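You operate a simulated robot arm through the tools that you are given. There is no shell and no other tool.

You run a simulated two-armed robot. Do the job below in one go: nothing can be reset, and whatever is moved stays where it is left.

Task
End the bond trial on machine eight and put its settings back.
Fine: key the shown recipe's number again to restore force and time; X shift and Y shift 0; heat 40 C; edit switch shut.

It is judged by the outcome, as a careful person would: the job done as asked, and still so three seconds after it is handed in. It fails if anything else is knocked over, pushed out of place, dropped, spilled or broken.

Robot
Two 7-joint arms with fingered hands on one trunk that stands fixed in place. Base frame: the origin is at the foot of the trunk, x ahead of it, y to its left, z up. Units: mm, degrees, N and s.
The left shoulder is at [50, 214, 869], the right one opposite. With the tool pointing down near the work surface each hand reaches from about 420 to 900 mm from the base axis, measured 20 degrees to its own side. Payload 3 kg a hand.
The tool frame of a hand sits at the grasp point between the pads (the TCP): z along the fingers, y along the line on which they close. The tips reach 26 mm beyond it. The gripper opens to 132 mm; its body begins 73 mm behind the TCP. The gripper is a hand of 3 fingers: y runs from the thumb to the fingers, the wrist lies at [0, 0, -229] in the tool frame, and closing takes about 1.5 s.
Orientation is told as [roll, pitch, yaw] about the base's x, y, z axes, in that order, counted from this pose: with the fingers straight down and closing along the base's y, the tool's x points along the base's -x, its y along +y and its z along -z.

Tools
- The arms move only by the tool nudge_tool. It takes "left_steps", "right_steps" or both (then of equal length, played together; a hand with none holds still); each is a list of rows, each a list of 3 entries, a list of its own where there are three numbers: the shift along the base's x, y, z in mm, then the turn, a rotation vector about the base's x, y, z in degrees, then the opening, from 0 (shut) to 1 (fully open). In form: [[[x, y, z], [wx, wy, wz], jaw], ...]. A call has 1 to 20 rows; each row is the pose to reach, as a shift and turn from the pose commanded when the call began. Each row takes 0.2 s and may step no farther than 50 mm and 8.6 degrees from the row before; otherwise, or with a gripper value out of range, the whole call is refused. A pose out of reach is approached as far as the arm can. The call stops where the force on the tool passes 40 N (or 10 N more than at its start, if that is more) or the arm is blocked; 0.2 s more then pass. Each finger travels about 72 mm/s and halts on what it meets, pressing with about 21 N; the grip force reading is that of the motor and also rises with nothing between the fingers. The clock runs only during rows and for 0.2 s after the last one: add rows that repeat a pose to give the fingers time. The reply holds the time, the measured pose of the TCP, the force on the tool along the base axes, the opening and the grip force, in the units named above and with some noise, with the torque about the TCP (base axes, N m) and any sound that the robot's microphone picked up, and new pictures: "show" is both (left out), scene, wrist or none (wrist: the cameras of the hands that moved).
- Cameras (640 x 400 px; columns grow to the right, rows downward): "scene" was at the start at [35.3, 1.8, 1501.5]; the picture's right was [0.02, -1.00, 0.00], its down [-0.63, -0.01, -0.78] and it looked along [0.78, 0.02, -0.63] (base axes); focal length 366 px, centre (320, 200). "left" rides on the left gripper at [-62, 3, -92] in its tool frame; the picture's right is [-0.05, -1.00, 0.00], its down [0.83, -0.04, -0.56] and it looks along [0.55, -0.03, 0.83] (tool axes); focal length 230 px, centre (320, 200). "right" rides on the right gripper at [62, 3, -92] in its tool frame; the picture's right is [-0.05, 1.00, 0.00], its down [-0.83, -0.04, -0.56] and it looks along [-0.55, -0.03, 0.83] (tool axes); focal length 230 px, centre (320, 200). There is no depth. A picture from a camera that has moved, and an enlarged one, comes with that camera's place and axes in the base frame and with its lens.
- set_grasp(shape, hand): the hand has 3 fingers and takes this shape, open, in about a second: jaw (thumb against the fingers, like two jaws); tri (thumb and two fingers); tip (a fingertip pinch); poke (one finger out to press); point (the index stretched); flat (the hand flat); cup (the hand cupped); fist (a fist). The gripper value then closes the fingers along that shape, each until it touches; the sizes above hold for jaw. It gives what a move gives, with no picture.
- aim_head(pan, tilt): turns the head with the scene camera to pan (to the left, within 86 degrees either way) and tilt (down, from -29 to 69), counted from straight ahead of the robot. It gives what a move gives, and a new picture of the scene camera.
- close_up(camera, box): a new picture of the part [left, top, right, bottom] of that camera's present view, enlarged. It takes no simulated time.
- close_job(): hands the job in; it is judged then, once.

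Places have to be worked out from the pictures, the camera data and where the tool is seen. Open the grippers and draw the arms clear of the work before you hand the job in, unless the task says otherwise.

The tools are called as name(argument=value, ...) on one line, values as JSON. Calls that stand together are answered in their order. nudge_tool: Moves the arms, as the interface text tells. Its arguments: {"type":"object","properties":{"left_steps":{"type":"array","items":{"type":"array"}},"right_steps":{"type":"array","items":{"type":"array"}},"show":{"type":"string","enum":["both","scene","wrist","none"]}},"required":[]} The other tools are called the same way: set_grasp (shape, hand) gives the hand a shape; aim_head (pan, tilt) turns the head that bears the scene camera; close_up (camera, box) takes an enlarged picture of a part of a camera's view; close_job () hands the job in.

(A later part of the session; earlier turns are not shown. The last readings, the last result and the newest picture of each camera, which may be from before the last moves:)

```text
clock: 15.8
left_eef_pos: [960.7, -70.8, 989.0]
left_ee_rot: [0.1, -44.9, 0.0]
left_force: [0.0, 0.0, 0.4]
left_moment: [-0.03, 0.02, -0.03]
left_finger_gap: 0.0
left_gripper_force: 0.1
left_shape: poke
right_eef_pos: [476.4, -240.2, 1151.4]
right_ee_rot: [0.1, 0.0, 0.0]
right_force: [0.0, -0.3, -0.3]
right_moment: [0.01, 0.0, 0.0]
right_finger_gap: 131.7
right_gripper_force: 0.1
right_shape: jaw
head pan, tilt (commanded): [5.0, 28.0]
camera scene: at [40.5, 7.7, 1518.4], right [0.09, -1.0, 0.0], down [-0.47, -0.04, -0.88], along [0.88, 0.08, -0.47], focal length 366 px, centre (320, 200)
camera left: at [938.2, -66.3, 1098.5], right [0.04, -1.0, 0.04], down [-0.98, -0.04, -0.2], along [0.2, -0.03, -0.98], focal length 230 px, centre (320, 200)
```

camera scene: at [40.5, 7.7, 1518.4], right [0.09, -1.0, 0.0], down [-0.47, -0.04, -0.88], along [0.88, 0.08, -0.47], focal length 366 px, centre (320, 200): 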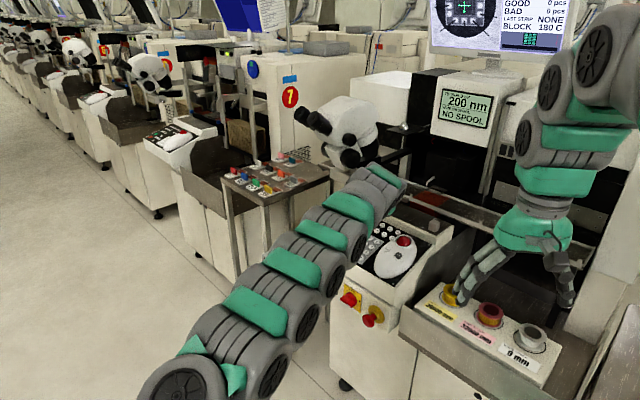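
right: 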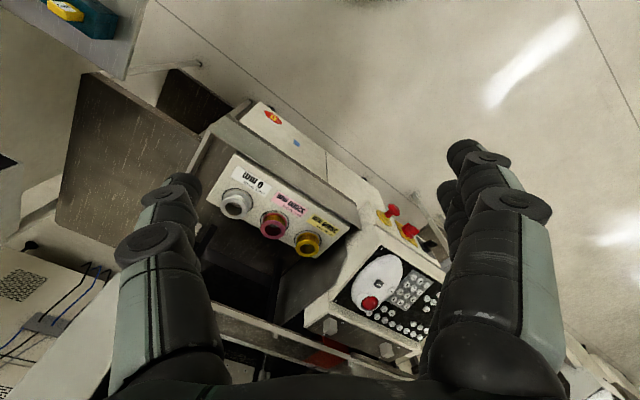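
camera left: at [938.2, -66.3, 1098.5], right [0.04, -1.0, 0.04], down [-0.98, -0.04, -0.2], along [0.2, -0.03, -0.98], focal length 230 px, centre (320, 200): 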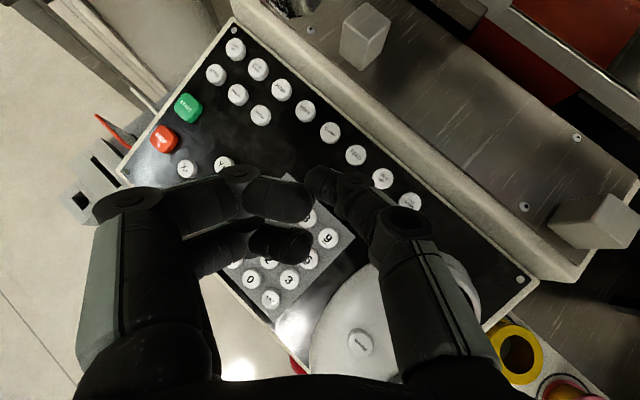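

The reach is fine even out to PAGE. I rotate slightly (roll -8°, pitch to 50° down) so the thumb knuckle and the curled fingers clear neighbouring keys, and lower the hand to about 20 mm above PAGE.

nudge_tool(left_steps=[[[5, -1, -11], [-2.7, 1.7, 0], 1], [[10, -2, -22], [-5.4, 3.4, 0], 1], [[15, -3, -33], [-8, 5, 0], 1], [[15, -3, -33], [-8, 5, 0], 1], [[15, -3, -33], [-8, 5, 0], 1]])

close_up(camera="left", box=[220, 80, 480, 280])

close_up(camera="scene", box=[340, 160, 440, 250])

```text
clock: 16.6
left_eef_pos: [972.0, -75.3, 966.3]
left_ee_rot: [-8.2, -40.8, 5.3]
left_force: [-1.5, -2.4, 0.7]
left_moment: [0.3, -0.11, 0.04]
left_finger_gap: 0.1
left_gripper_force: 0.0
left_shape: poke
right_eef_pos: [476.8, -240.4, 1150.5]
right_ee_rot: [0.0, 0.0, 0.0]
right_force: [1.3, -0.6, 0.8]
right_moment: [0.01, 0.06, 0.01]
right_finger_gap: 131.9
right_gripper_force: 0.0
right_shape: jaw
head pan, tilt (commanded): [5.0, 28.0]
stopped in row 3 (left hand): the force on the tool passed its limit at 53 N (the readings are from after the stop); the commanded pose is now the measured one
camera scene: at [40.5, 7.7, 1518.4], right [0.09, -1.0, 0.0], down [-0.47, -0.04, -0.88], along [0.88, 0.08, -0.47], focal length 366 px, centre (320, 200)
camera left: at [956.5, -59.6, 1074.7], right [0.04, -0.99, 0.14], down [-0.99, -0.06, -0.12], along [0.13, -0.14, -0.98], focal length 230 px, centre (320, 200)
```

scene: 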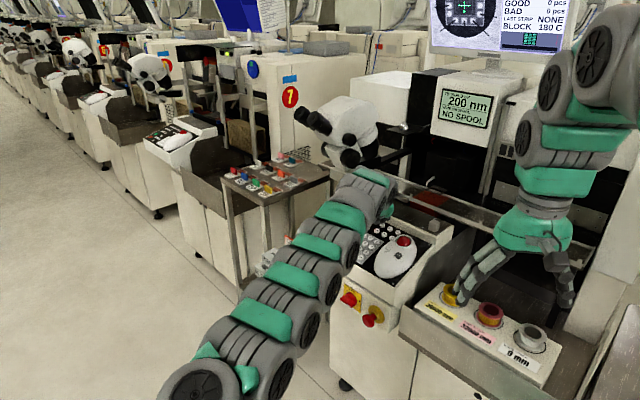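
left: 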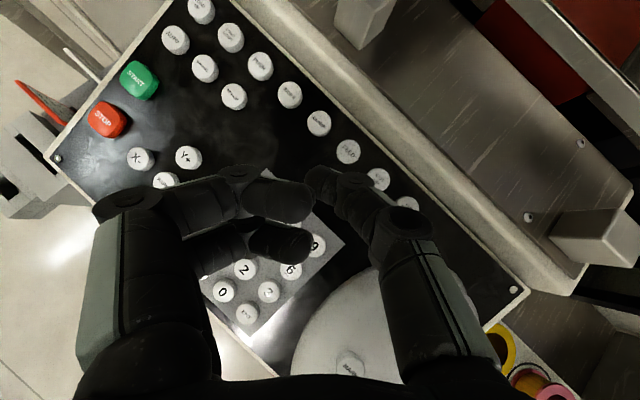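

```text
2.00 times, centred on (350, 180) of left
camera zoom: at [956.5, -59.6, 1074.7], right [0.04, -0.99, 0.14], down [-0.99, -0.06, -0.12], along [0.13, -0.14, -0.98], focal length 460 px, centre (260, 240)
```

zoom: 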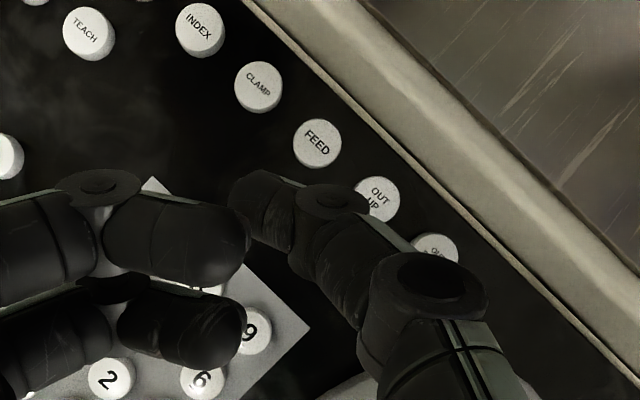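

```text
4.44 times, centred on (390, 205) of scene
camera zoom: at [40.5, 7.7, 1518.4], right [0.09, -1.0, 0.0], down [-0.47, -0.04, -0.88], along [0.88, 0.08, -0.47], focal length 1628 px, centre (9, 178)
```

zoom: 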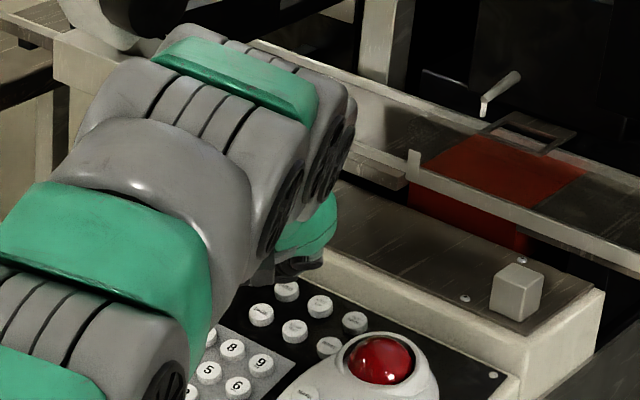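

The move stopped on a contact earlier than expected. I check the screen for any change before moving on.

close_up(camera="scene", box=[425, 0, 575, 60])

aim_head(pan=-6, tilt=16)

```text
4.27 times, centred on (500, 30) of scene
camera zoom: at [40.5, 7.7, 1518.4], right [0.09, -1.0, 0.0], down [-0.47, -0.04, -0.88], along [0.88, 0.08, -0.47], focal length 1563 px, centre (-448, 925)
```

zoom: 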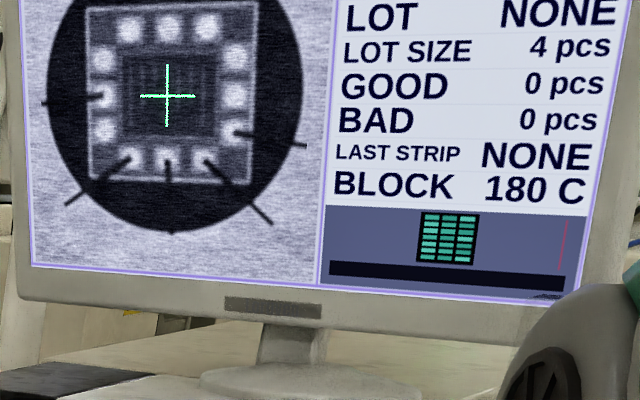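

```text
clock: 17.3
left_eef_pos: [970.6, -75.0, 964.8]
left_ee_rot: [-8.2, -40.7, 5.4]
left_force: [-4.5, -3.0, -0.1]
left_moment: [0.32, -0.51, 0.17]
left_finger_gap: 0.0
left_gripper_force: 0.2
left_shape: poke
right_eef_pos: [476.3, -239.7, 1151.5]
right_ee_rot: [-0.1, 0.0, 0.0]
right_force: [0.2, -0.3, -0.2]
right_moment: [-0.02, 0.0, 0.0]
right_finger_gap: 131.8
right_gripper_force: 0.2
right_shape: jaw
head pan, tilt (commanded): [-6.0, 16.0]
camera scene: at [42.4, -10.0, 1537.8], right [-0.1, -0.99, 0.0], down [-0.27, 0.03, -0.96], along [0.96, -0.1, -0.28], focal length 366 px, centre (320, 200)
```

scene: 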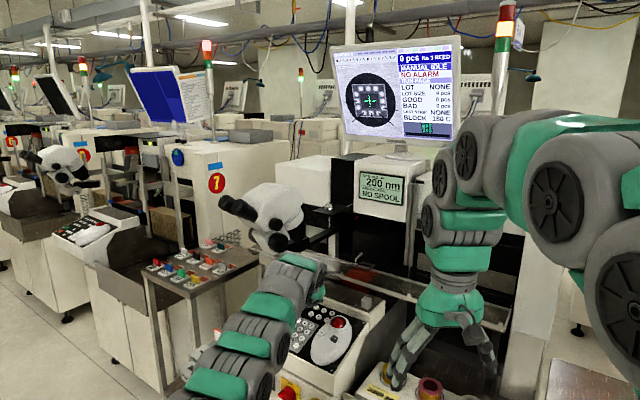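

The screen is unchanged. The torque readings suggest the contact is about 110 mm above the TCP, on the hand's forward-left side; I look at the area around the microscope.

close_up(camera="scene", box=[200, 170, 380, 310])

close_up(camera="scene", box=[240, 210, 340, 290])

```text
2.86 times, centred on (290, 240) of scene
camera zoom: at [42.4, -10.0, 1537.8], right [-0.1, -0.99, 0.0], down [-0.27, 0.03, -0.96], along [0.96, -0.1, -0.28], focal length 1047 px, centre (406, 86)
```

zoom: 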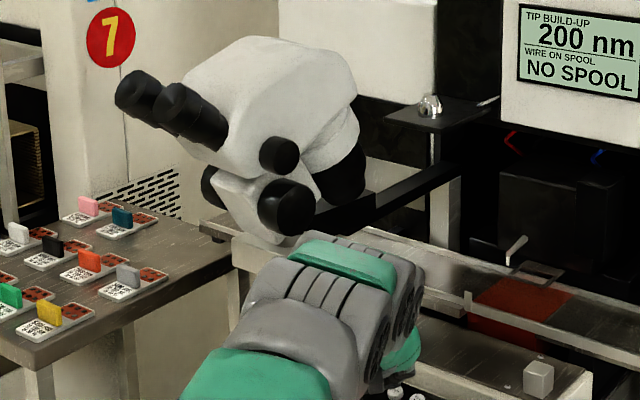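

```text
5.00 times, centred on (290, 250) of scene
camera zoom: at [42.4, -10.0, 1537.8], right [-0.1, -0.99, 0.0], down [-0.27, 0.03, -0.96], along [0.96, -0.1, -0.28], focal length 1832 px, centre (470, -50)
```

zoom: 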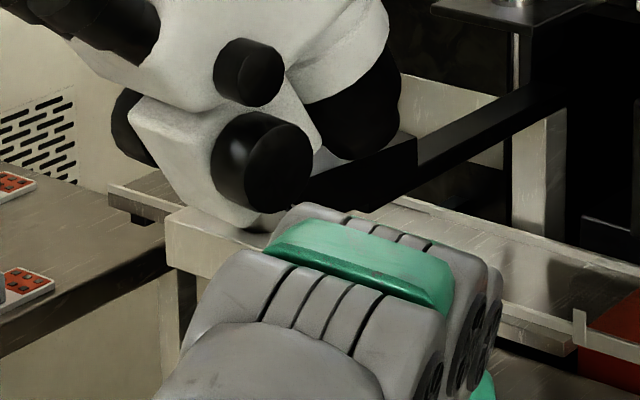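

The microscope on its black swing arm hangs behind my hand and the palm seems to have touched it. I back straight off toward the robot, then look again.

nudge_tool(left_steps=[[[-15, -4, 0], [0, 0, 0], 1], [[-40, -5, 5], [0, 0, 0], 1], [[-75, -5, 15], [0, 0, 0], 1], [[-110, 0, 30], [0, 0, 0], 1], [[-140, 30, 60], [0, 0, 0], 1], [[-140, 30, 60], [0, 0, 0], 1]])

close_up(camera="scene", box=[200, 170, 380, 310])

```text
refused: row 5 steps farther than a row can; nothing moved
```

```text
2.86 times, centred on (290, 240) of scene
camera zoom: at [42.4, -10.0, 1537.8], right [-0.1, -0.99, 0.0], down [-0.27, 0.03, -0.96], along [0.96, -0.1, -0.28], focal length 1047 px, centre (406, 86)
```

zoom: 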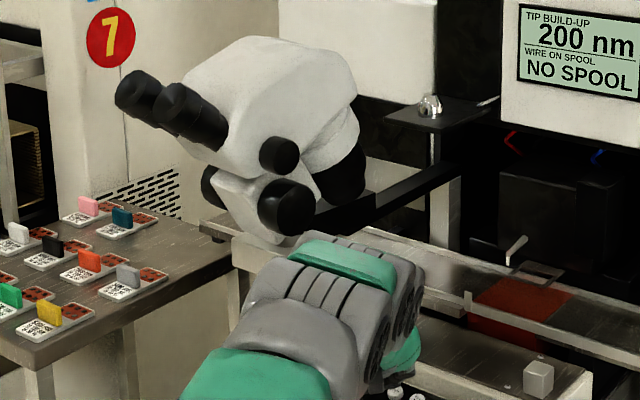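

One row was a little too long, so I send the same retreat with smaller rows.

nudge_tool(left_steps=[[[-15, -4, 0], [0, 0, 0], 1], [[-40, -5, 5], [0, 0, 0], 1], [[-75, -5, 15], [0, 0, 0], 1], [[-110, 0, 30], [0, 0, 0], 1], [[-130, 20, 50], [0, 0, 0], 1], [[-140, 30, 80], [0, 0, 0], 1], [[-140, 30, 80], [0, 0, 0], 1]])

close_up(camera="scene", box=[200, 170, 380, 310])

```text
clock: 18.9
left_eef_pos: [830.2, -42.9, 1045.4]
left_ee_rot: [-8.2, -40.9, 5.4]
left_force: [-0.3, 0.4, -0.3]
left_moment: [-0.02, -0.03, -0.02]
left_finger_gap: 0.2
left_gripper_force: 0.0
left_shape: poke
right_eef_pos: [476.7, -238.9, 1151.6]
right_ee_rot: [0.0, 0.0, -0.1]
right_force: [0.2, 0.5, -0.4]
right_moment: [-0.04, 0.0, 0.0]
right_finger_gap: 131.9
right_gripper_force: 0.0
right_shape: jaw
head pan, tilt (commanded): [-6.0, 16.0]
camera scene: at [42.5, -10.0, 1537.8], right [-0.1, -0.99, 0.0], down [-0.27, 0.03, -0.96], along [0.96, -0.1, -0.28], focal length 366 px, centre (320, 200)
camera left: at [815.8, -28.2, 1154.7], right [0.04, -0.99, 0.14], down [-0.99, -0.06, -0.12], along [0.13, -0.14, -0.98], focal length 230 px, centre (320, 200)
```

scene: 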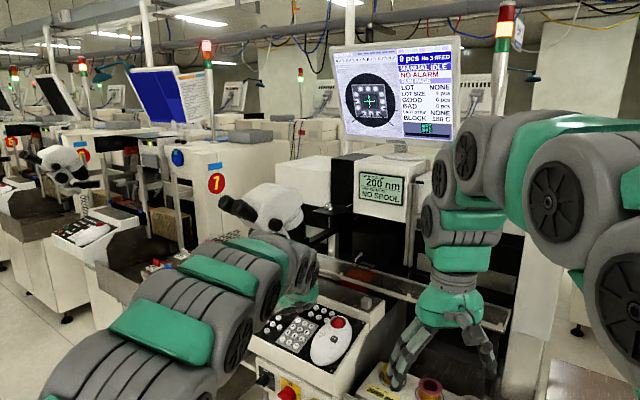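
left: 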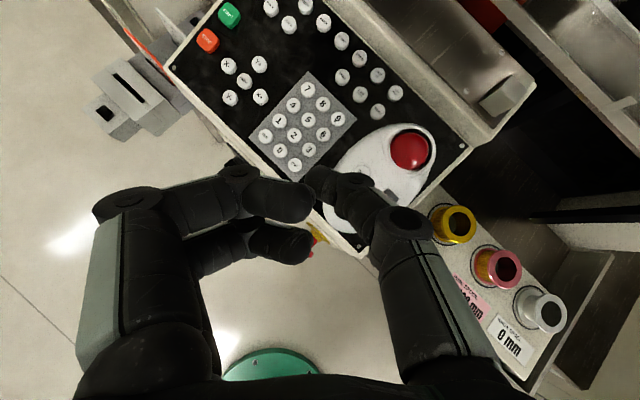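

```text
2.86 times, centred on (290, 240) of scene
camera zoom: at [42.5, -10.0, 1537.8], right [-0.1, -0.99, 0.0], down [-0.27, 0.03, -0.96], along [0.96, -0.1, -0.28], focal length 1047 px, centre (406, 86)
```

zoom: 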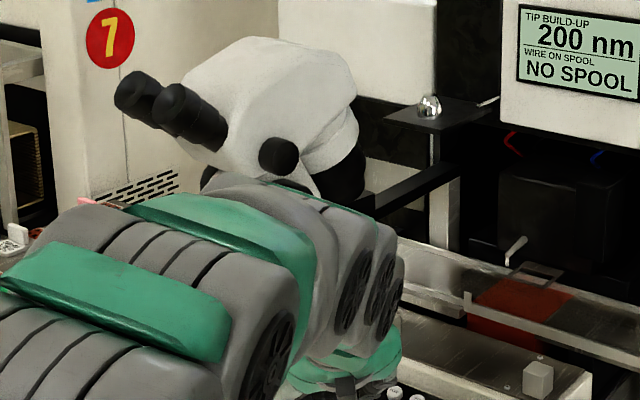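

The microscope looks unmoved. To locate it properly I withdraw the left hand to the left and tip the right hand up so its camera looks forward from another place.

nudge_tool(left_steps=[[[-40, 20, 10], [0, 0, 0], 1], [[-80, 40, 20], [0, 0, 0], 1], [[-120, 65, 25], [0, 0, 0], 1], [[-155, 95, 30], [0, 0, 0], 1], [[-190, 125, 35], [0, 0, 0], 1], [[-225, 155, 40], [0, 0, 0], 1]], right_steps=[[[0, 0, 5], [0, 5, 0], 1], [[0, 0, 10], [0, 10, 0], 1], [[0, 0, 15], [0, 15, 0], 1], [[0, 0, 20], [0, 20, 0], 1], [[0, 0, 25], [0, 25, 0], 1], [[0, 0, 25], [0, 25, 0], 1]])

```text
clock: 20.3
left_eef_pos: [604.1, 111.0, 1085.6]
left_ee_rot: [-8.1, -40.8, 5.4]
left_force: [0.5, 0.6, -1.0]
left_moment: [-0.01, -0.02, -0.01]
left_finger_gap: 0.0
left_gripper_force: 0.1
left_shape: poke
right_eef_pos: [476.6, -239.2, 1166.6]
right_ee_rot: [0.0, 17.5, 0.1]
right_force: [0.6, 0.5, 0.1]
right_moment: [-0.01, -0.02, 0.0]
right_finger_gap: 132.1
right_gripper_force: 0.1
right_shape: jaw
right hand out of reach, approached as far as the arm can: row 4, 5, 6
head pan, tilt (commanded): [-6.0, 16.0]
camera scene: at [42.5, -9.9, 1537.8], right [-0.1, -0.99, 0.0], down [-0.27, 0.03, -0.96], along [0.96, -0.1, -0.28], focal length 366 px, centre (320, 200)
camera right: at [445.5, -236.6, 1273.2], right [0.05, 1.0, -0.02], down [0.96, -0.04, 0.28], along [0.28, -0.03, -0.96], focal length 230 px, centre (320, 200)
camera left: at [589.9, 126.8, 1195.4], right [0.04, -0.99, 0.14], down [-0.99, -0.06, -0.12], along [0.13, -0.14, -0.98], focal length 230 px, centre (320, 200)
```

scene: 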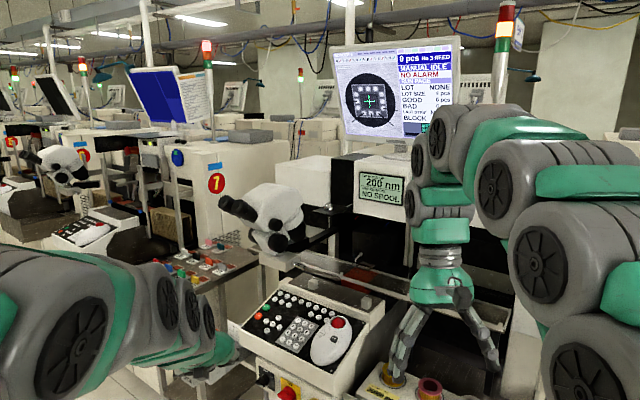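
right: 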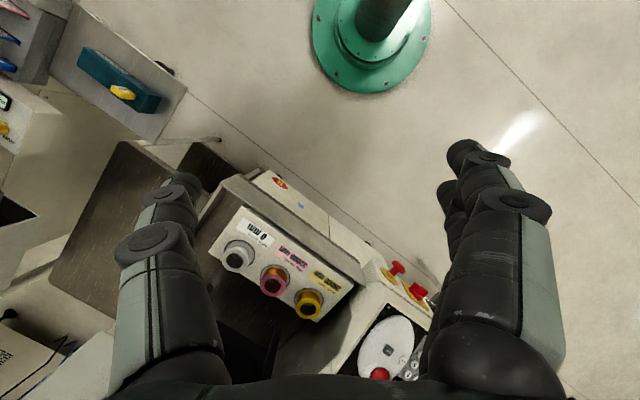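
left: 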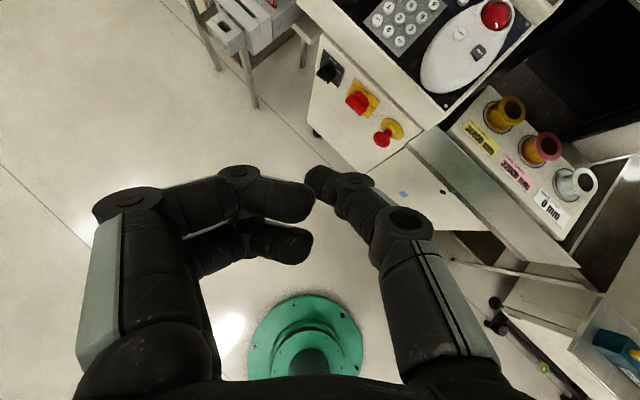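

That turned the right camera the wrong way; tipping the right hand forward instead will raise its view toward the microscope.

nudge_tool(right_steps=[[[0, 0, 0], [0, -8, 0], 1], [[0, 0, 0], [0, -16, 0], 1], [[0, 0, 0], [0, -24, 0], 1], [[0, 0, 0], [0, -32, 0], 1], [[0, 0, 0], [0, -40, 0], 1], [[0, 0, 0], [0, -48, 0], 1], [[0, 0, 0], [0, -48, 0], 1]])

close_up(camera="scene", box=[200, 160, 380, 300])

```text
clock: 21.9
left_eef_pos: [604.3, 112.3, 1086.2]
left_ee_rot: [-8.2, -40.7, 5.4]
left_force: [-1.0, 0.3, -1.1]
left_moment: [0.02, 0.01, -0.02]
left_finger_gap: 0.0
left_gripper_force: 0.1
left_shape: poke
right_eef_pos: [477.2, -239.9, 1165.4]
right_ee_rot: [0.0, -30.6, 0.0]
right_force: [0.8, 0.1, -0.3]
right_moment: [0.03, -0.01, 0.01]
right_finger_gap: 132.0
right_gripper_force: 0.1
right_shape: jaw
head pan, tilt (commanded): [-6.0, 16.0]
camera scene: at [42.5, -10.0, 1537.8], right [-0.1, -0.99, 0.0], down [-0.27, 0.03, -0.96], along [0.96, -0.1, -0.28], focal length 366 px, centre (320, 200)
camera right: at [378.1, -237.2, 1214.6], right [0.04, 1.0, 0.03], down [0.43, -0.04, 0.9], along [0.9, -0.03, -0.43], focal length 230 px, centre (320, 200)
```

scene: 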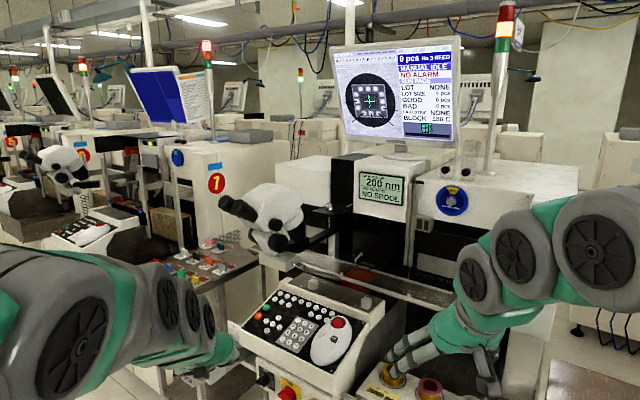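
right: 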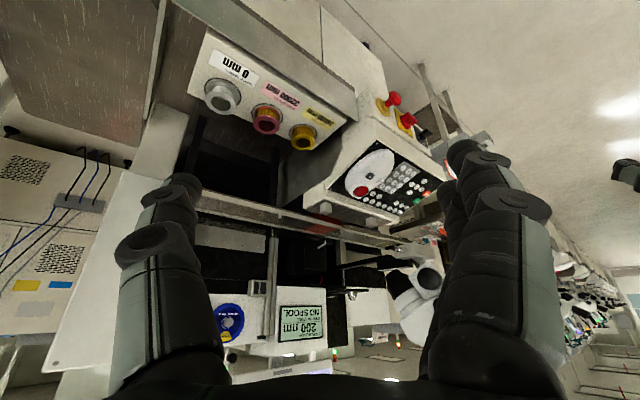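

```text
2.86 times, centred on (290, 230) of scene
camera zoom: at [42.5, -10.0, 1537.8], right [-0.1, -0.99, 0.0], down [-0.27, 0.03, -0.96], along [0.96, -0.1, -0.28], focal length 1047 px, centre (406, 114)
```

zoom: 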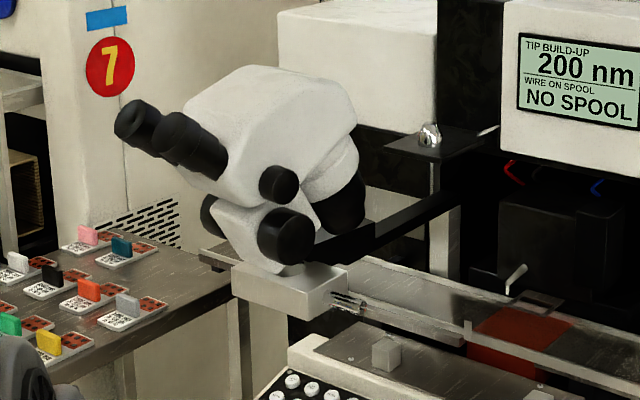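

Now the right camera also sees the microscope (upside down); I enlarge that to triangulate.

close_up(camera="right", box=[320, 200, 460, 350])

close_up(camera="right", box=[320, 130, 450, 230])

close_up(camera="scene", box=[215, 175, 315, 265])

```text
2.67 times, centred on (390, 275) of right
camera zoom: at [378.1, -237.2, 1214.6], right [0.04, 1.0, 0.03], down [0.43, -0.04, 0.9], along [0.9, -0.03, -0.43], focal length 614 px, centre (133, 0)
```

zoom: 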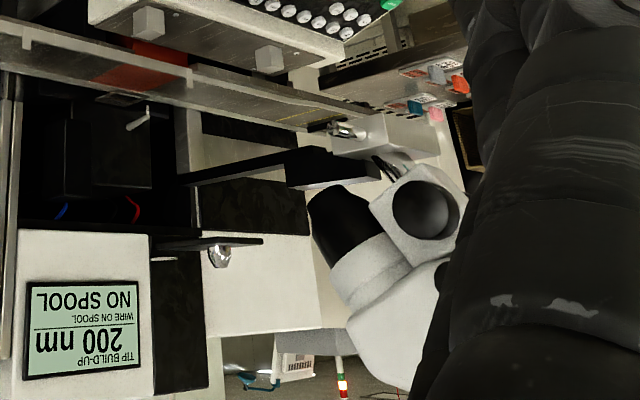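

```text
4.00 times, centred on (385, 180) of right
camera zoom: at [378.1, -237.2, 1214.6], right [0.04, 1.0, 0.03], down [0.43, -0.04, 0.9], along [0.9, -0.03, -0.43], focal length 920 px, centre (60, 280)
```

zoom: 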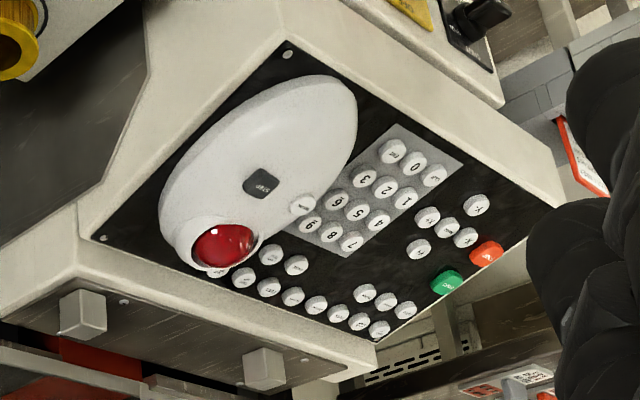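

```text
4.44 times, centred on (265, 220) of scene
camera zoom: at [42.5, -10.0, 1537.8], right [-0.1, -0.99, 0.0], down [-0.27, 0.03, -0.96], along [0.96, -0.1, -0.28], focal length 1628 px, centre (564, 111)
```

zoom: 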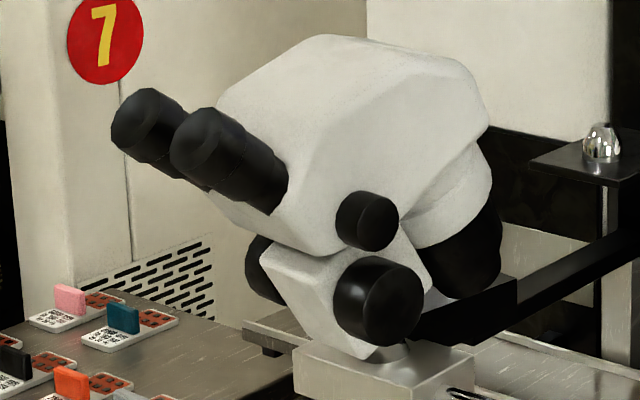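

Both views agree the microscope's big focus knob sits near [983, 7, 1148], so the palm must stay under and to the right of it. I come back with 45° pitch and a slight yaw away from the microscope, first to a waypoint.

nudge_tool(left_steps=[[[35, -22, -7], [0.8, -0.4, 1.0], 1], [[70, -43, -14], [1.7, -0.9, 2.0], 1], [[105, -65, -21], [2.5, -1.3, 3.1], 1], [[140, -87, -28], [3.4, -1.8, 4.1], 1], [[175, -108, -35], [4.2, -2.2, 5.1], 1], [[210, -130, -42], [5.0, -2.7, 6.2], 1], [[245, -151, -49], [5.9, -3.1, 7.2], 1], [[276, -172, -56], [6.7, -3.55, 8.2], 1], [[276, -172, -56], [6.7, -3.55, 8.2], 1]])

```text
clock: 23.9
left_eef_pos: [882.3, -60.5, 1028.3]
left_ee_rot: [0.3, -45.2, 7.9]
left_force: [0.4, 0.1, 0.4]
left_moment: [-0.01, 0.01, 0.0]
left_finger_gap: 0.2
left_gripper_force: 0.0
left_shape: poke
right_eef_pos: [477.2, -240.9, 1166.0]
right_ee_rot: [0.0, -30.5, 0.0]
right_force: [-0.5, -0.3, -0.5]
right_moment: [-0.02, 0.04, 0.03]
right_finger_gap: 132.0
right_gripper_force: 0.1
right_shape: jaw
head pan, tilt (commanded): [-6.0, 16.0]
camera scene: at [42.6, -10.0, 1537.8], right [-0.1, -0.99, 0.0], down [-0.27, 0.03, -0.96], along [0.96, -0.1, -0.28], focal length 366 px, centre (320, 200)
camera left: at [860.6, -60.1, 1136.8], right [0.18, -0.98, 0.03], down [-0.96, -0.18, -0.2], along [0.2, 0.0, -0.98], focal length 230 px, centre (320, 200)
```

scene: 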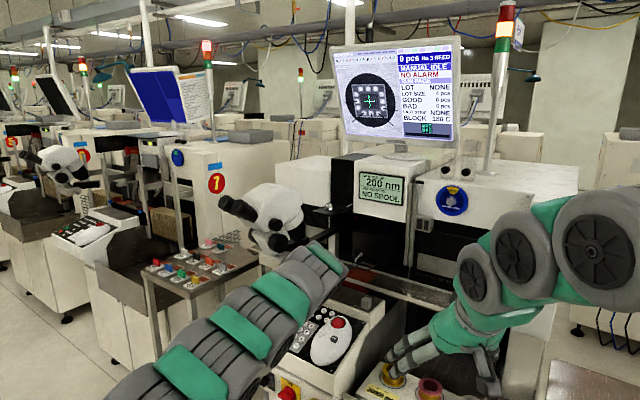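
left: 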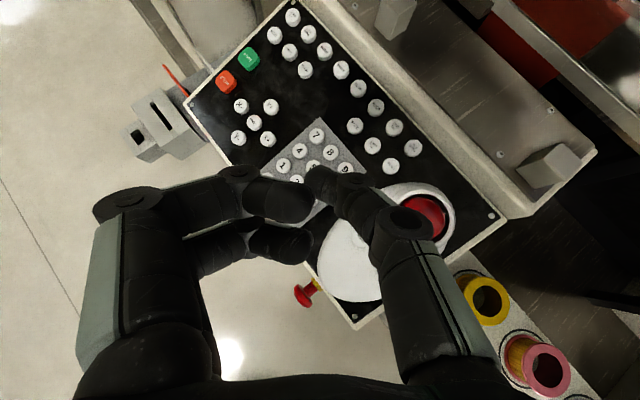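

PAGE is confirmed near [991.5, -82.5, 917]. I go down to a hover about 25 mm above it and check the alignment.

nudge_tool(left_steps=[[[31, -5, -15], [0, 0, 0], 1], [[62, -10, -35], [0, 0, 0], 1], [[85, -14, -55], [0, 0, 0], 1], [[93, -16, -68], [0, 0, 0], 1], [[93, -16, -68], [0, 0, 0], 1]])

close_up(camera="left", box=[220, 80, 480, 280])

close_up(camera="scene", box=[230, 220, 390, 340])

close_up(camera="right", box=[320, 130, 450, 230])

```text
clock: 25.1
left_eef_pos: [973.8, -76.9, 959.0]
left_ee_rot: [0.4, -45.0, 7.8]
left_force: [-0.2, -0.1, 0.6]
left_moment: [-0.02, 0.0, 0.01]
left_finger_gap: 0.1
left_gripper_force: 0.1
left_shape: poke
right_eef_pos: [476.8, -240.1, 1166.3]
right_ee_rot: [0.0, -30.6, 0.1]
right_force: [0.2, -0.6, 0.1]
right_moment: [-0.02, -0.01, -0.02]
right_finger_gap: 131.9
right_gripper_force: 0.0
right_shape: jaw
head pan, tilt (commanded): [-6.0, 16.0]
camera scene: at [42.5, -10.0, 1537.8], right [-0.1, -0.99, 0.0], down [-0.27, 0.03, -0.96], along [0.96, -0.1, -0.28], focal length 366 px, centre (320, 200)
camera left: at [950.8, -77.2, 1066.8], right [0.18, -0.98, 0.03], down [-0.96, -0.18, -0.2], along [0.2, 0.0, -0.98], focal length 230 px, centre (320, 200)
```

scene: 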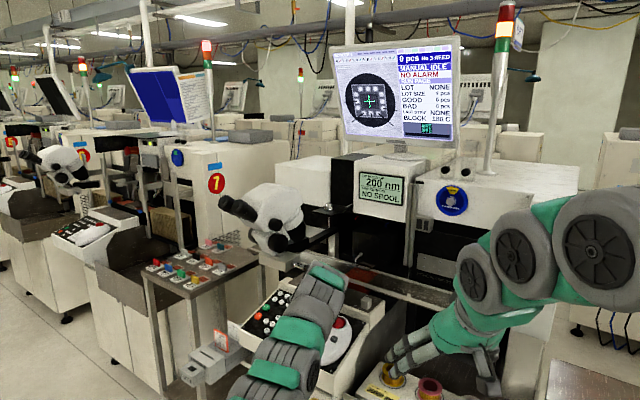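
left: 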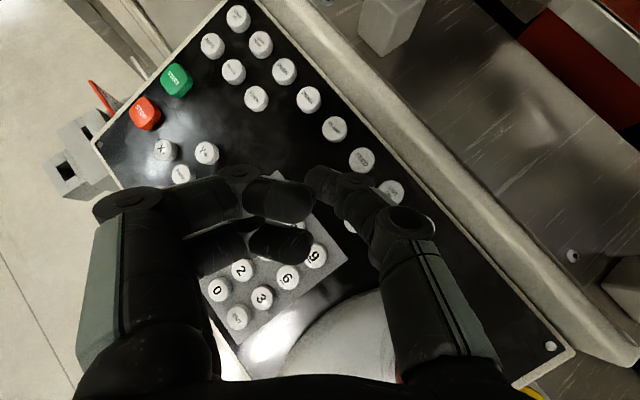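

```text
2.00 times, centred on (350, 180) of left
camera zoom: at [950.8, -77.2, 1066.8], right [0.18, -0.98, 0.03], down [-0.96, -0.18, -0.2], along [0.2, 0.0, -0.98], focal length 460 px, centre (260, 240)
```

zoom: 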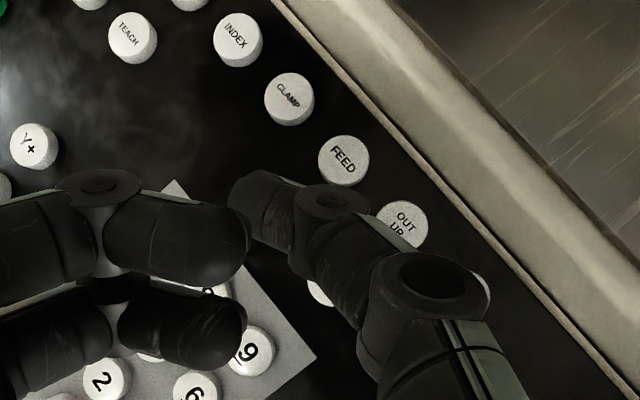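

```text
3.33 times, centred on (310, 280) of scene
camera zoom: at [42.5, -10.0, 1537.8], right [-0.1, -0.99, 0.0], down [-0.27, 0.03, -0.96], along [0.96, -0.1, -0.28], focal length 1221 px, centre (353, -67)
```

zoom: 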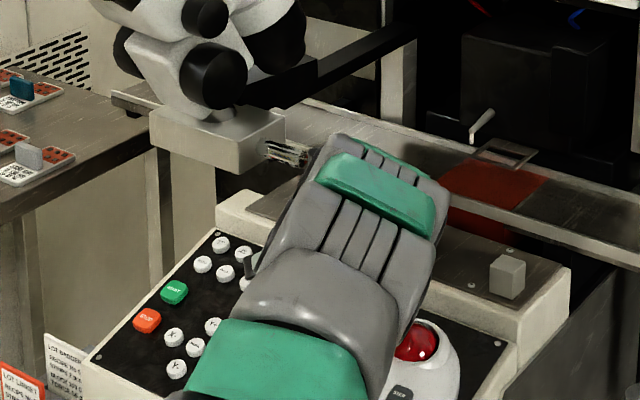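

```text
4.00 times, centred on (385, 180) of right
camera zoom: at [378.0, -237.2, 1214.7], right [0.04, 1.0, 0.03], down [0.43, -0.04, 0.9], along [0.9, -0.03, -0.43], focal length 920 px, centre (60, 280)
```

zoom: 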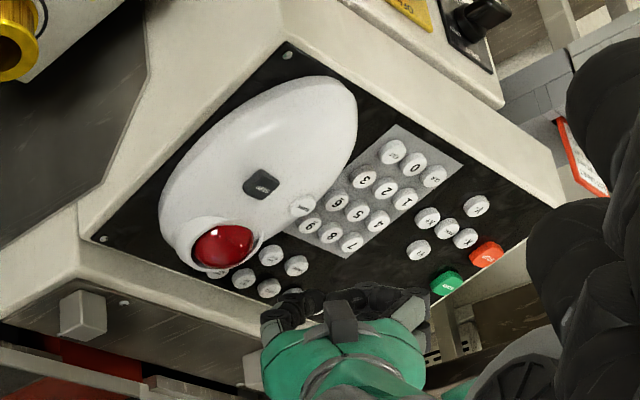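

The right camera sees the thumb and keys nicely from the side. I zoom in there to check how the tip lines up over PAGE.

close_up(camera="right", box=[355, 185, 419, 225])

```text
10.00 times, centred on (387, 205) of right
camera zoom: at [378.0, -237.2, 1214.7], right [0.04, 1.0, 0.03], down [0.43, -0.04, 0.9], along [0.9, -0.03, -0.43], focal length 2301 px, centre (-350, 150)
```

zoom: 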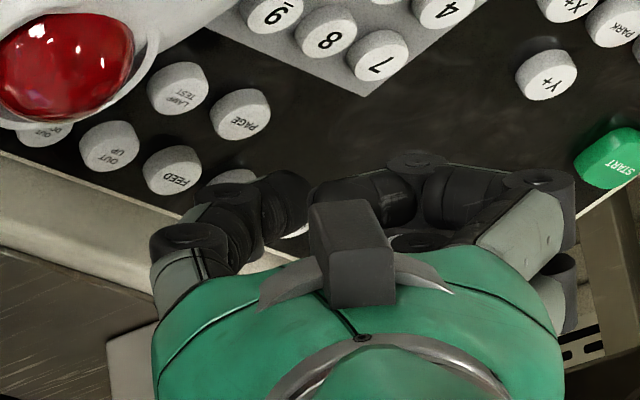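

The predicted tip projection matches, so the tip will land on PAGE slightly toward its far-left edge, away from LAMP TEST. I lower toward the key to about its top.

nudge_tool(left_steps=[[[2.4, -2.2, -9.5], [0, 0, 0], 1], [[4.3, -3.9, -17], [0, 0, 0], 1], [[4.8, -4.4, -18.9], [0, 0, 0], 1], [[5.3, -4.8, -20.8], [0, 0, 0], 1], [[5.3, -4.8, -20.8], [0, 0, 0], 1]], show="none")

close_up(camera="right", box=[355, 185, 419, 225])

close_up(camera="left", box=[220, 80, 480, 280])

```text
clock: 26.3
left_eef_pos: [974.8, -81.5, 940.4]
left_ee_rot: [0.2, -45.1, 7.8]
left_force: [-0.2, -0.4, 0.6]
left_moment: [0.0, 0.03, -0.01]
left_finger_gap: 0.0
left_gripper_force: 0.0
left_shape: poke
left hand out of reach, approached as far as the arm can: row 2, 3, 4, 5
right_eef_pos: [477.1, -239.4, 1165.0]
right_ee_rot: [0.1, -30.5, 0.0]
right_force: [-0.1, -0.1, -0.5]
right_moment: [0.01, 0.02, 0.01]
right_finger_gap: 131.8
right_gripper_force: 0.1
right_shape: jaw
head pan, tilt (commanded): [-6.0, 16.0]
```

```text
10.00 times, centred on (387, 205) of right
camera zoom: at [378.0, -237.1, 1214.7], right [0.04, 1.0, 0.03], down [0.43, -0.04, 0.9], along [0.9, -0.03, -0.44], focal length 2301 px, centre (-350, 150)
```

zoom: 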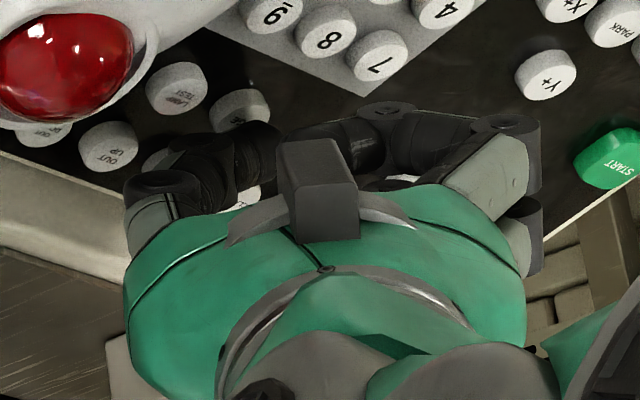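

```text
2.00 times, centred on (350, 180) of left
camera zoom: at [953.4, -81.6, 1049.4], right [0.18, -0.98, 0.03], down [-0.96, -0.18, -0.2], along [0.2, 0.0, -0.98], focal length 460 px, centre (260, 240)
```

zoom: 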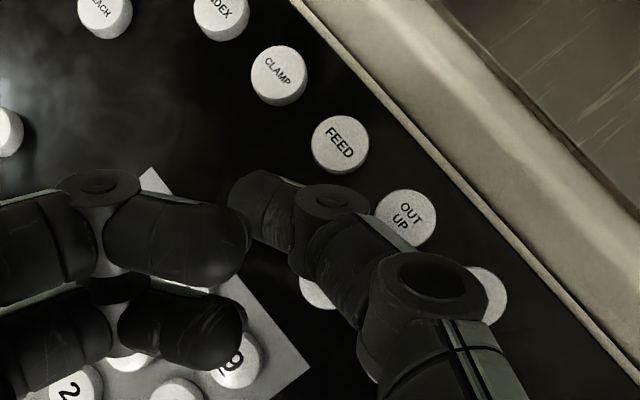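

The arm ran out of reach just short of the key with that yaw. I lift a little and turn to yaw 0 with a slight roll, which shortens the reach and raises the thumb knuckle.

nudge_tool(left_steps=[[[-2, 2, 9], [0, 0, 0], 1], [[0, 3, 9], [-2.5, -0.2, -3.9], 1], [[3, 4, 9], [-5, -0.3, -7.8], 1], [[3.7, 4.4, 5.5], [-5, -0.3, -7.8], 1], [[3.7, 4.4, 5.5], [-5, -0.3, -7.8], 1]], show="none")

close_up(camera="right", box=[355, 185, 419, 225])

close_up(camera="left", box=[220, 80, 480, 280])

```text
clock: 27.5
left_eef_pos: [979.0, -78.2, 945.4]
left_ee_rot: [-6.7, -44.9, 5.0]
left_force: [0.3, 0.4, -0.4]
left_moment: [-0.03, 0.05, -0.01]
left_finger_gap: 0.0
left_gripper_force: 0.1
left_shape: poke
right_eef_pos: [478.4, -239.2, 1165.8]
right_ee_rot: [0.0, -30.5, 0.0]
right_force: [0.2, 0.1, -0.8]
right_moment: [-0.01, 0.03, -0.01]
right_finger_gap: 132.1
right_gripper_force: 0.1
right_shape: jaw
head pan, tilt (commanded): [-6.0, 16.0]
```

```text
10.00 times, centred on (387, 205) of right
camera zoom: at [378.1, -237.1, 1214.7], right [0.04, 1.0, 0.03], down [0.43, -0.04, 0.9], along [0.9, -0.03, -0.43], focal length 2301 px, centre (-350, 150)
```

zoom: 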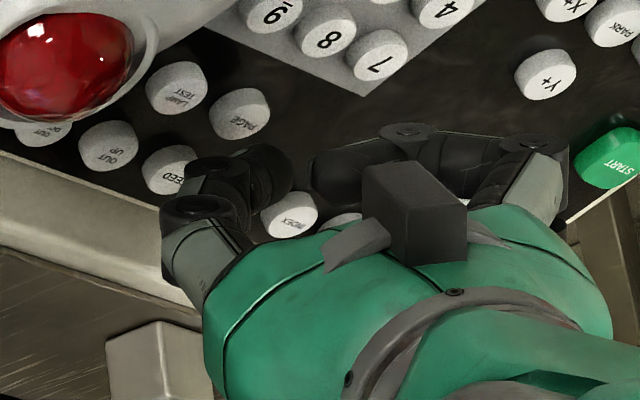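

```text
2.00 times, centred on (350, 180) of left
camera zoom: at [958.4, -64.5, 1054.1], right [0.04, -0.99, 0.12], down [-0.98, -0.06, -0.19], along [0.2, -0.11, -0.97], focal length 460 px, centre (260, 240)
```

zoom: 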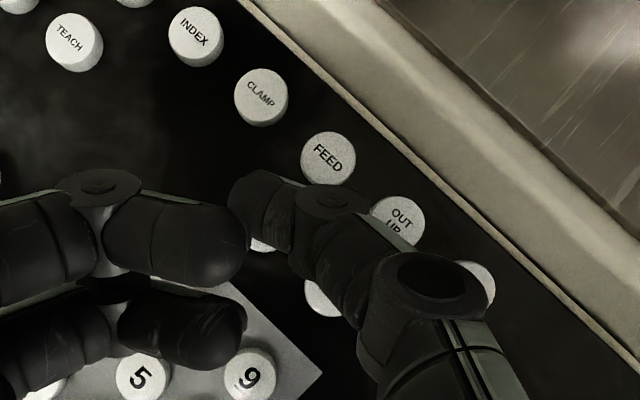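

PAGE's rim shows just below the thumb tip, so the alignment is good with about 10 mm to go. I press down along the panel normal in small rows.

nudge_tool(left_steps=[[[0.4, -1.3, -5.7], [0, 0, 0], 1], [[0.6, -1.7, -7.6], [0, 0, 0], 1], [[1.0, -2.2, -9.5], [0, 0, 0], 1], [[1.4, -2.6, -11.4], [0, 0, 0], 1], [[1.4, -2.6, -11.4], [0, 0, 0], 1]], show="scene")

close_up(camera="scene", box=[330, 35, 460, 140])

```text
clock: 28.7
left_eef_pos: [981.7, -79.2, 936.3]
left_ee_rot: [-6.7, -45.1, 5.1]
left_force: [-6.4, 1.4, 17.8]
left_moment: [0.06, -0.13, 0.03]
left_finger_gap: 0.0
left_gripper_force: 0.1
left_shape: poke
right_eef_pos: [478.1, -240.2, 1166.7]
right_ee_rot: [-0.1, -30.5, 0.1]
right_force: [-0.6, 0.7, 0.1]
right_moment: [0.02, -0.02, -0.01]
right_finger_gap: 131.6
right_gripper_force: 0.1
right_shape: jaw
head pan, tilt (commanded): [-6.0, 16.0]
heard: click
camera scene: at [42.0, -9.9, 1537.8], right [-0.1, -0.99, 0.0], down [-0.27, 0.03, -0.96], along [0.96, -0.1, -0.28], focal length 366 px, centre (320, 200)
```

scene: 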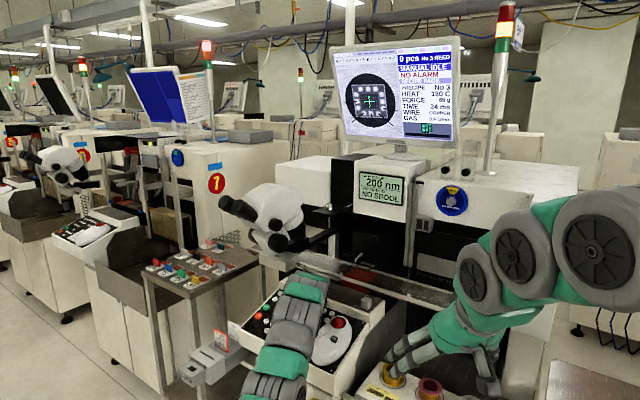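

```text
3.81 times, centred on (395, 88) of scene
camera zoom: at [42.0, -9.9, 1537.8], right [-0.1, -0.99, 0.0], down [-0.27, 0.03, -0.96], along [0.96, -0.1, -0.28], focal length 1396 px, centre (34, 629)
```

zoom: 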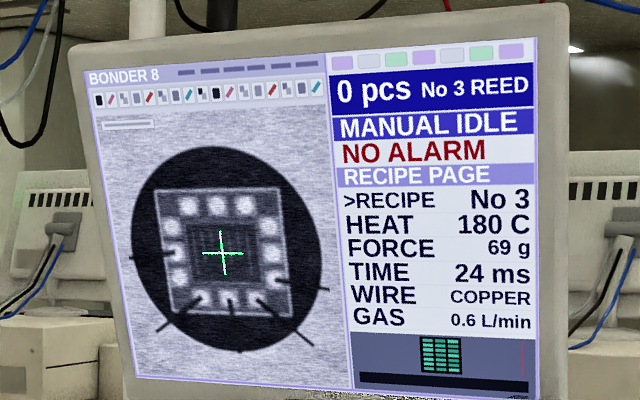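

The click brought up the RECIPE PAGE (>RECIPE No 3, HEAT 180 C, FORCE 69 g, TIME 24 ms), with the cursor on RECIPE, just what is needed. I lift off and bring the hand over key 3 at the steeper pitch.

nudge_tool(left_steps=[[[-5, 5, 20], [0, 0, 0], 1], [[-15, 10, 45], [0, 0, 0], 1], [[-50, 15, 60], [1, 3, 0], 1], [[-85, 25, 55], [2.5, 7.5, -0.3], 1], [[-90, 32, 35], [4, 12, -0.5], 1], [[-87, 36, 14], [5, 15, -0.65], 1], [[-87, 36, 14], [5, 15, -0.65], 1]])

close_up(camera="left", box=[220, 80, 480, 280])

close_up(camera="right", box=[355, 165, 419, 205])

```text
clock: 30.3
left_eef_pos: [894.4, -43.6, 948.5]
left_ee_rot: [0.4, -30.0, -0.1]
left_force: [-0.3, 0.0, -0.2]
left_moment: [-0.03, 0.0, 0.0]
left_finger_gap: 0.0
left_gripper_force: 0.0
left_shape: poke
right_eef_pos: [476.9, -239.9, 1165.8]
right_ee_rot: [0.0, -30.5, 0.0]
right_force: [0.3, 0.4, -0.2]
right_moment: [0.03, -0.01, 0.01]
right_finger_gap: 132.0
right_gripper_force: 0.0
right_shape: jaw
head pan, tilt (commanded): [-6.0, 16.0]
camera scene: at [42.5, -9.9, 1537.8], right [-0.1, -0.99, 0.0], down [-0.27, 0.03, -0.96], along [0.96, -0.1, -0.28], focal length 366 px, centre (320, 200)
camera left: at [901.9, -40.0, 1058.5], right [0.05, -1.0, 0.02], down [-1.0, -0.05, 0.07], along [-0.06, -0.02, -1.0], focal length 230 px, centre (320, 200)
```

scene: 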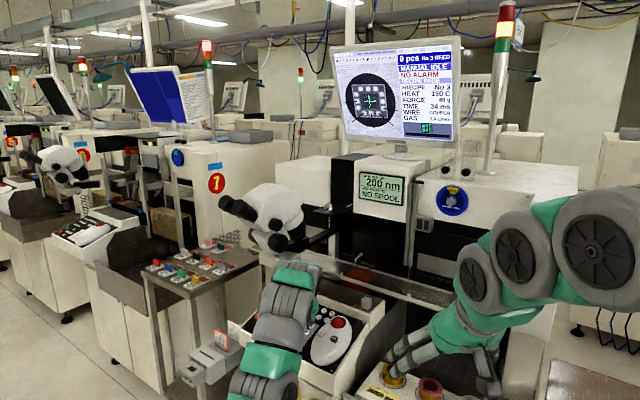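
left: 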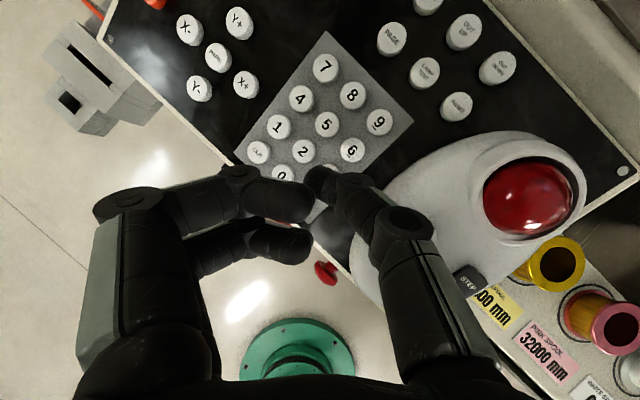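

```text
2.00 times, centred on (350, 180) of left
camera zoom: at [901.9, -40.0, 1058.5], right [0.05, -1.0, 0.02], down [-1.0, -0.05, 0.07], along [-0.06, -0.02, -1.0], focal length 460 px, centre (260, 240)
```

zoom: 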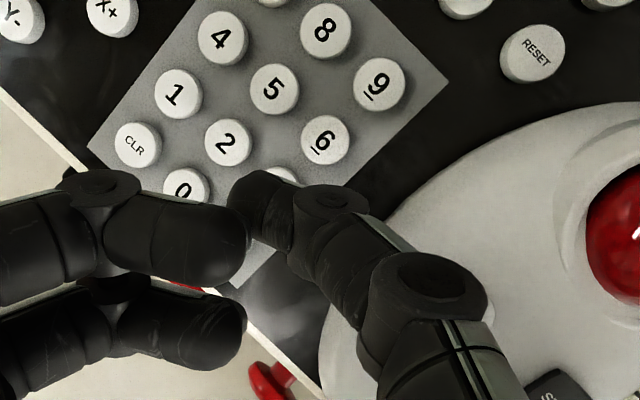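

```text
10.00 times, centred on (387, 185) of right
camera zoom: at [378.1, -237.0, 1214.7], right [0.04, 1.0, 0.03], down [0.43, -0.04, 0.9], along [0.9, -0.03, -0.44], focal length 2301 px, centre (-350, 350)
```

zoom: 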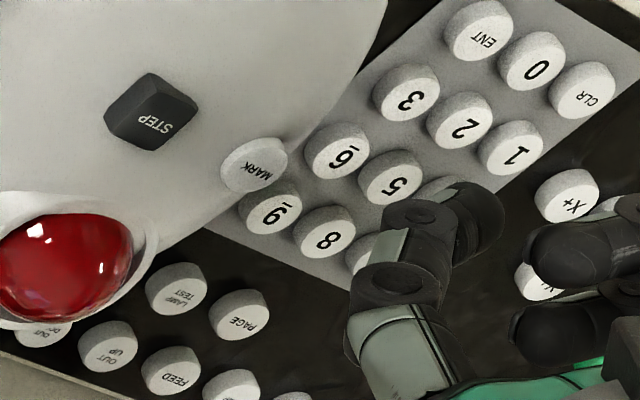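

The close view and the right camera agree that key 3 is at [909, -50, 889.7]. I press it straight along the panel normal and lift again.

nudge_tool(left_steps=[[[3, -4.5, -19], [0, 0, 0], 1], [[4.2, -6.3, -29], [0, 0, 0], 1], [[4.9, -7.3, -33.5], [0, 0, 0], 1], [[5.2, -7.9, -36.3], [0, 0, 0], 1], [[5.5, -8.3, -38.2], [0, 0, 0], 1], [[5.5, -8.3, -38.2], [0, 0, 0], 1]], show="none")

close_up(camera="right", box=[355, 165, 419, 205])

close_up(camera="scene", box=[330, 35, 460, 140])

```text
clock: 31.7
left_eef_pos: [900.2, -52.5, 911.8]
left_ee_rot: [0.3, -30.3, 0.0]
left_force: [-0.8, -3.3, 31.0]
left_moment: [0.1, -0.22, 0.0]
left_finger_gap: 0.0
left_gripper_force: 0.1
left_shape: poke
right_eef_pos: [475.8, -240.0, 1166.0]
right_ee_rot: [0.1, -30.6, 0.0]
right_force: [0.1, -0.7, 0.6]
right_moment: [0.01, 0.0, 0.01]
right_finger_gap: 132.1
right_gripper_force: 0.0
right_shape: jaw
head pan, tilt (commanded): [-6.0, 16.0]
heard: click
```

```text
10.00 times, centred on (387, 185) of right
camera zoom: at [377.5, -237.2, 1214.8], right [0.04, 1.0, 0.03], down [0.43, -0.04, 0.9], along [0.9, -0.03, -0.43], focal length 2301 px, centre (-350, 350)
```

zoom: 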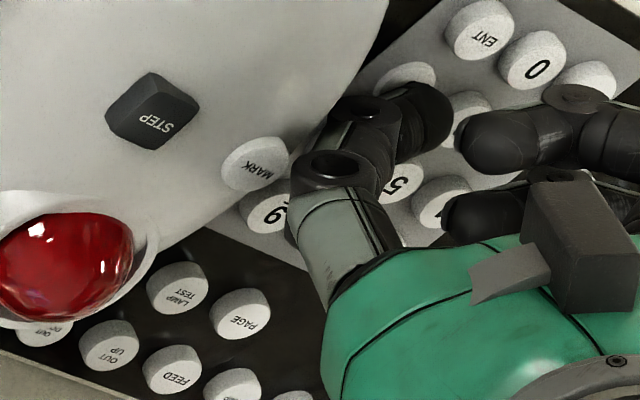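

```text
3.81 times, centred on (395, 88) of scene
camera zoom: at [41.9, -10.0, 1537.8], right [-0.1, -0.99, 0.0], down [-0.27, 0.03, -0.96], along [0.96, -0.1, -0.28], focal length 1396 px, centre (34, 629)
```

zoom: 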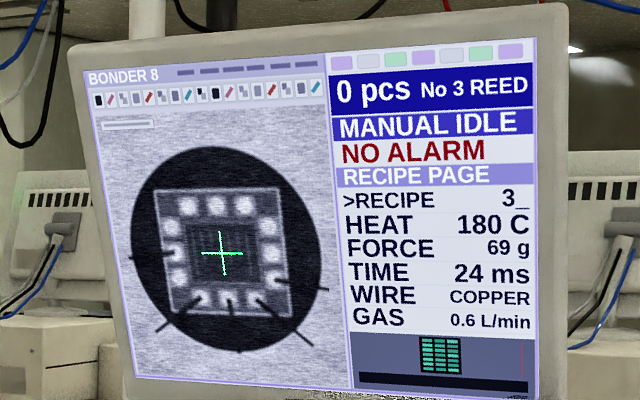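

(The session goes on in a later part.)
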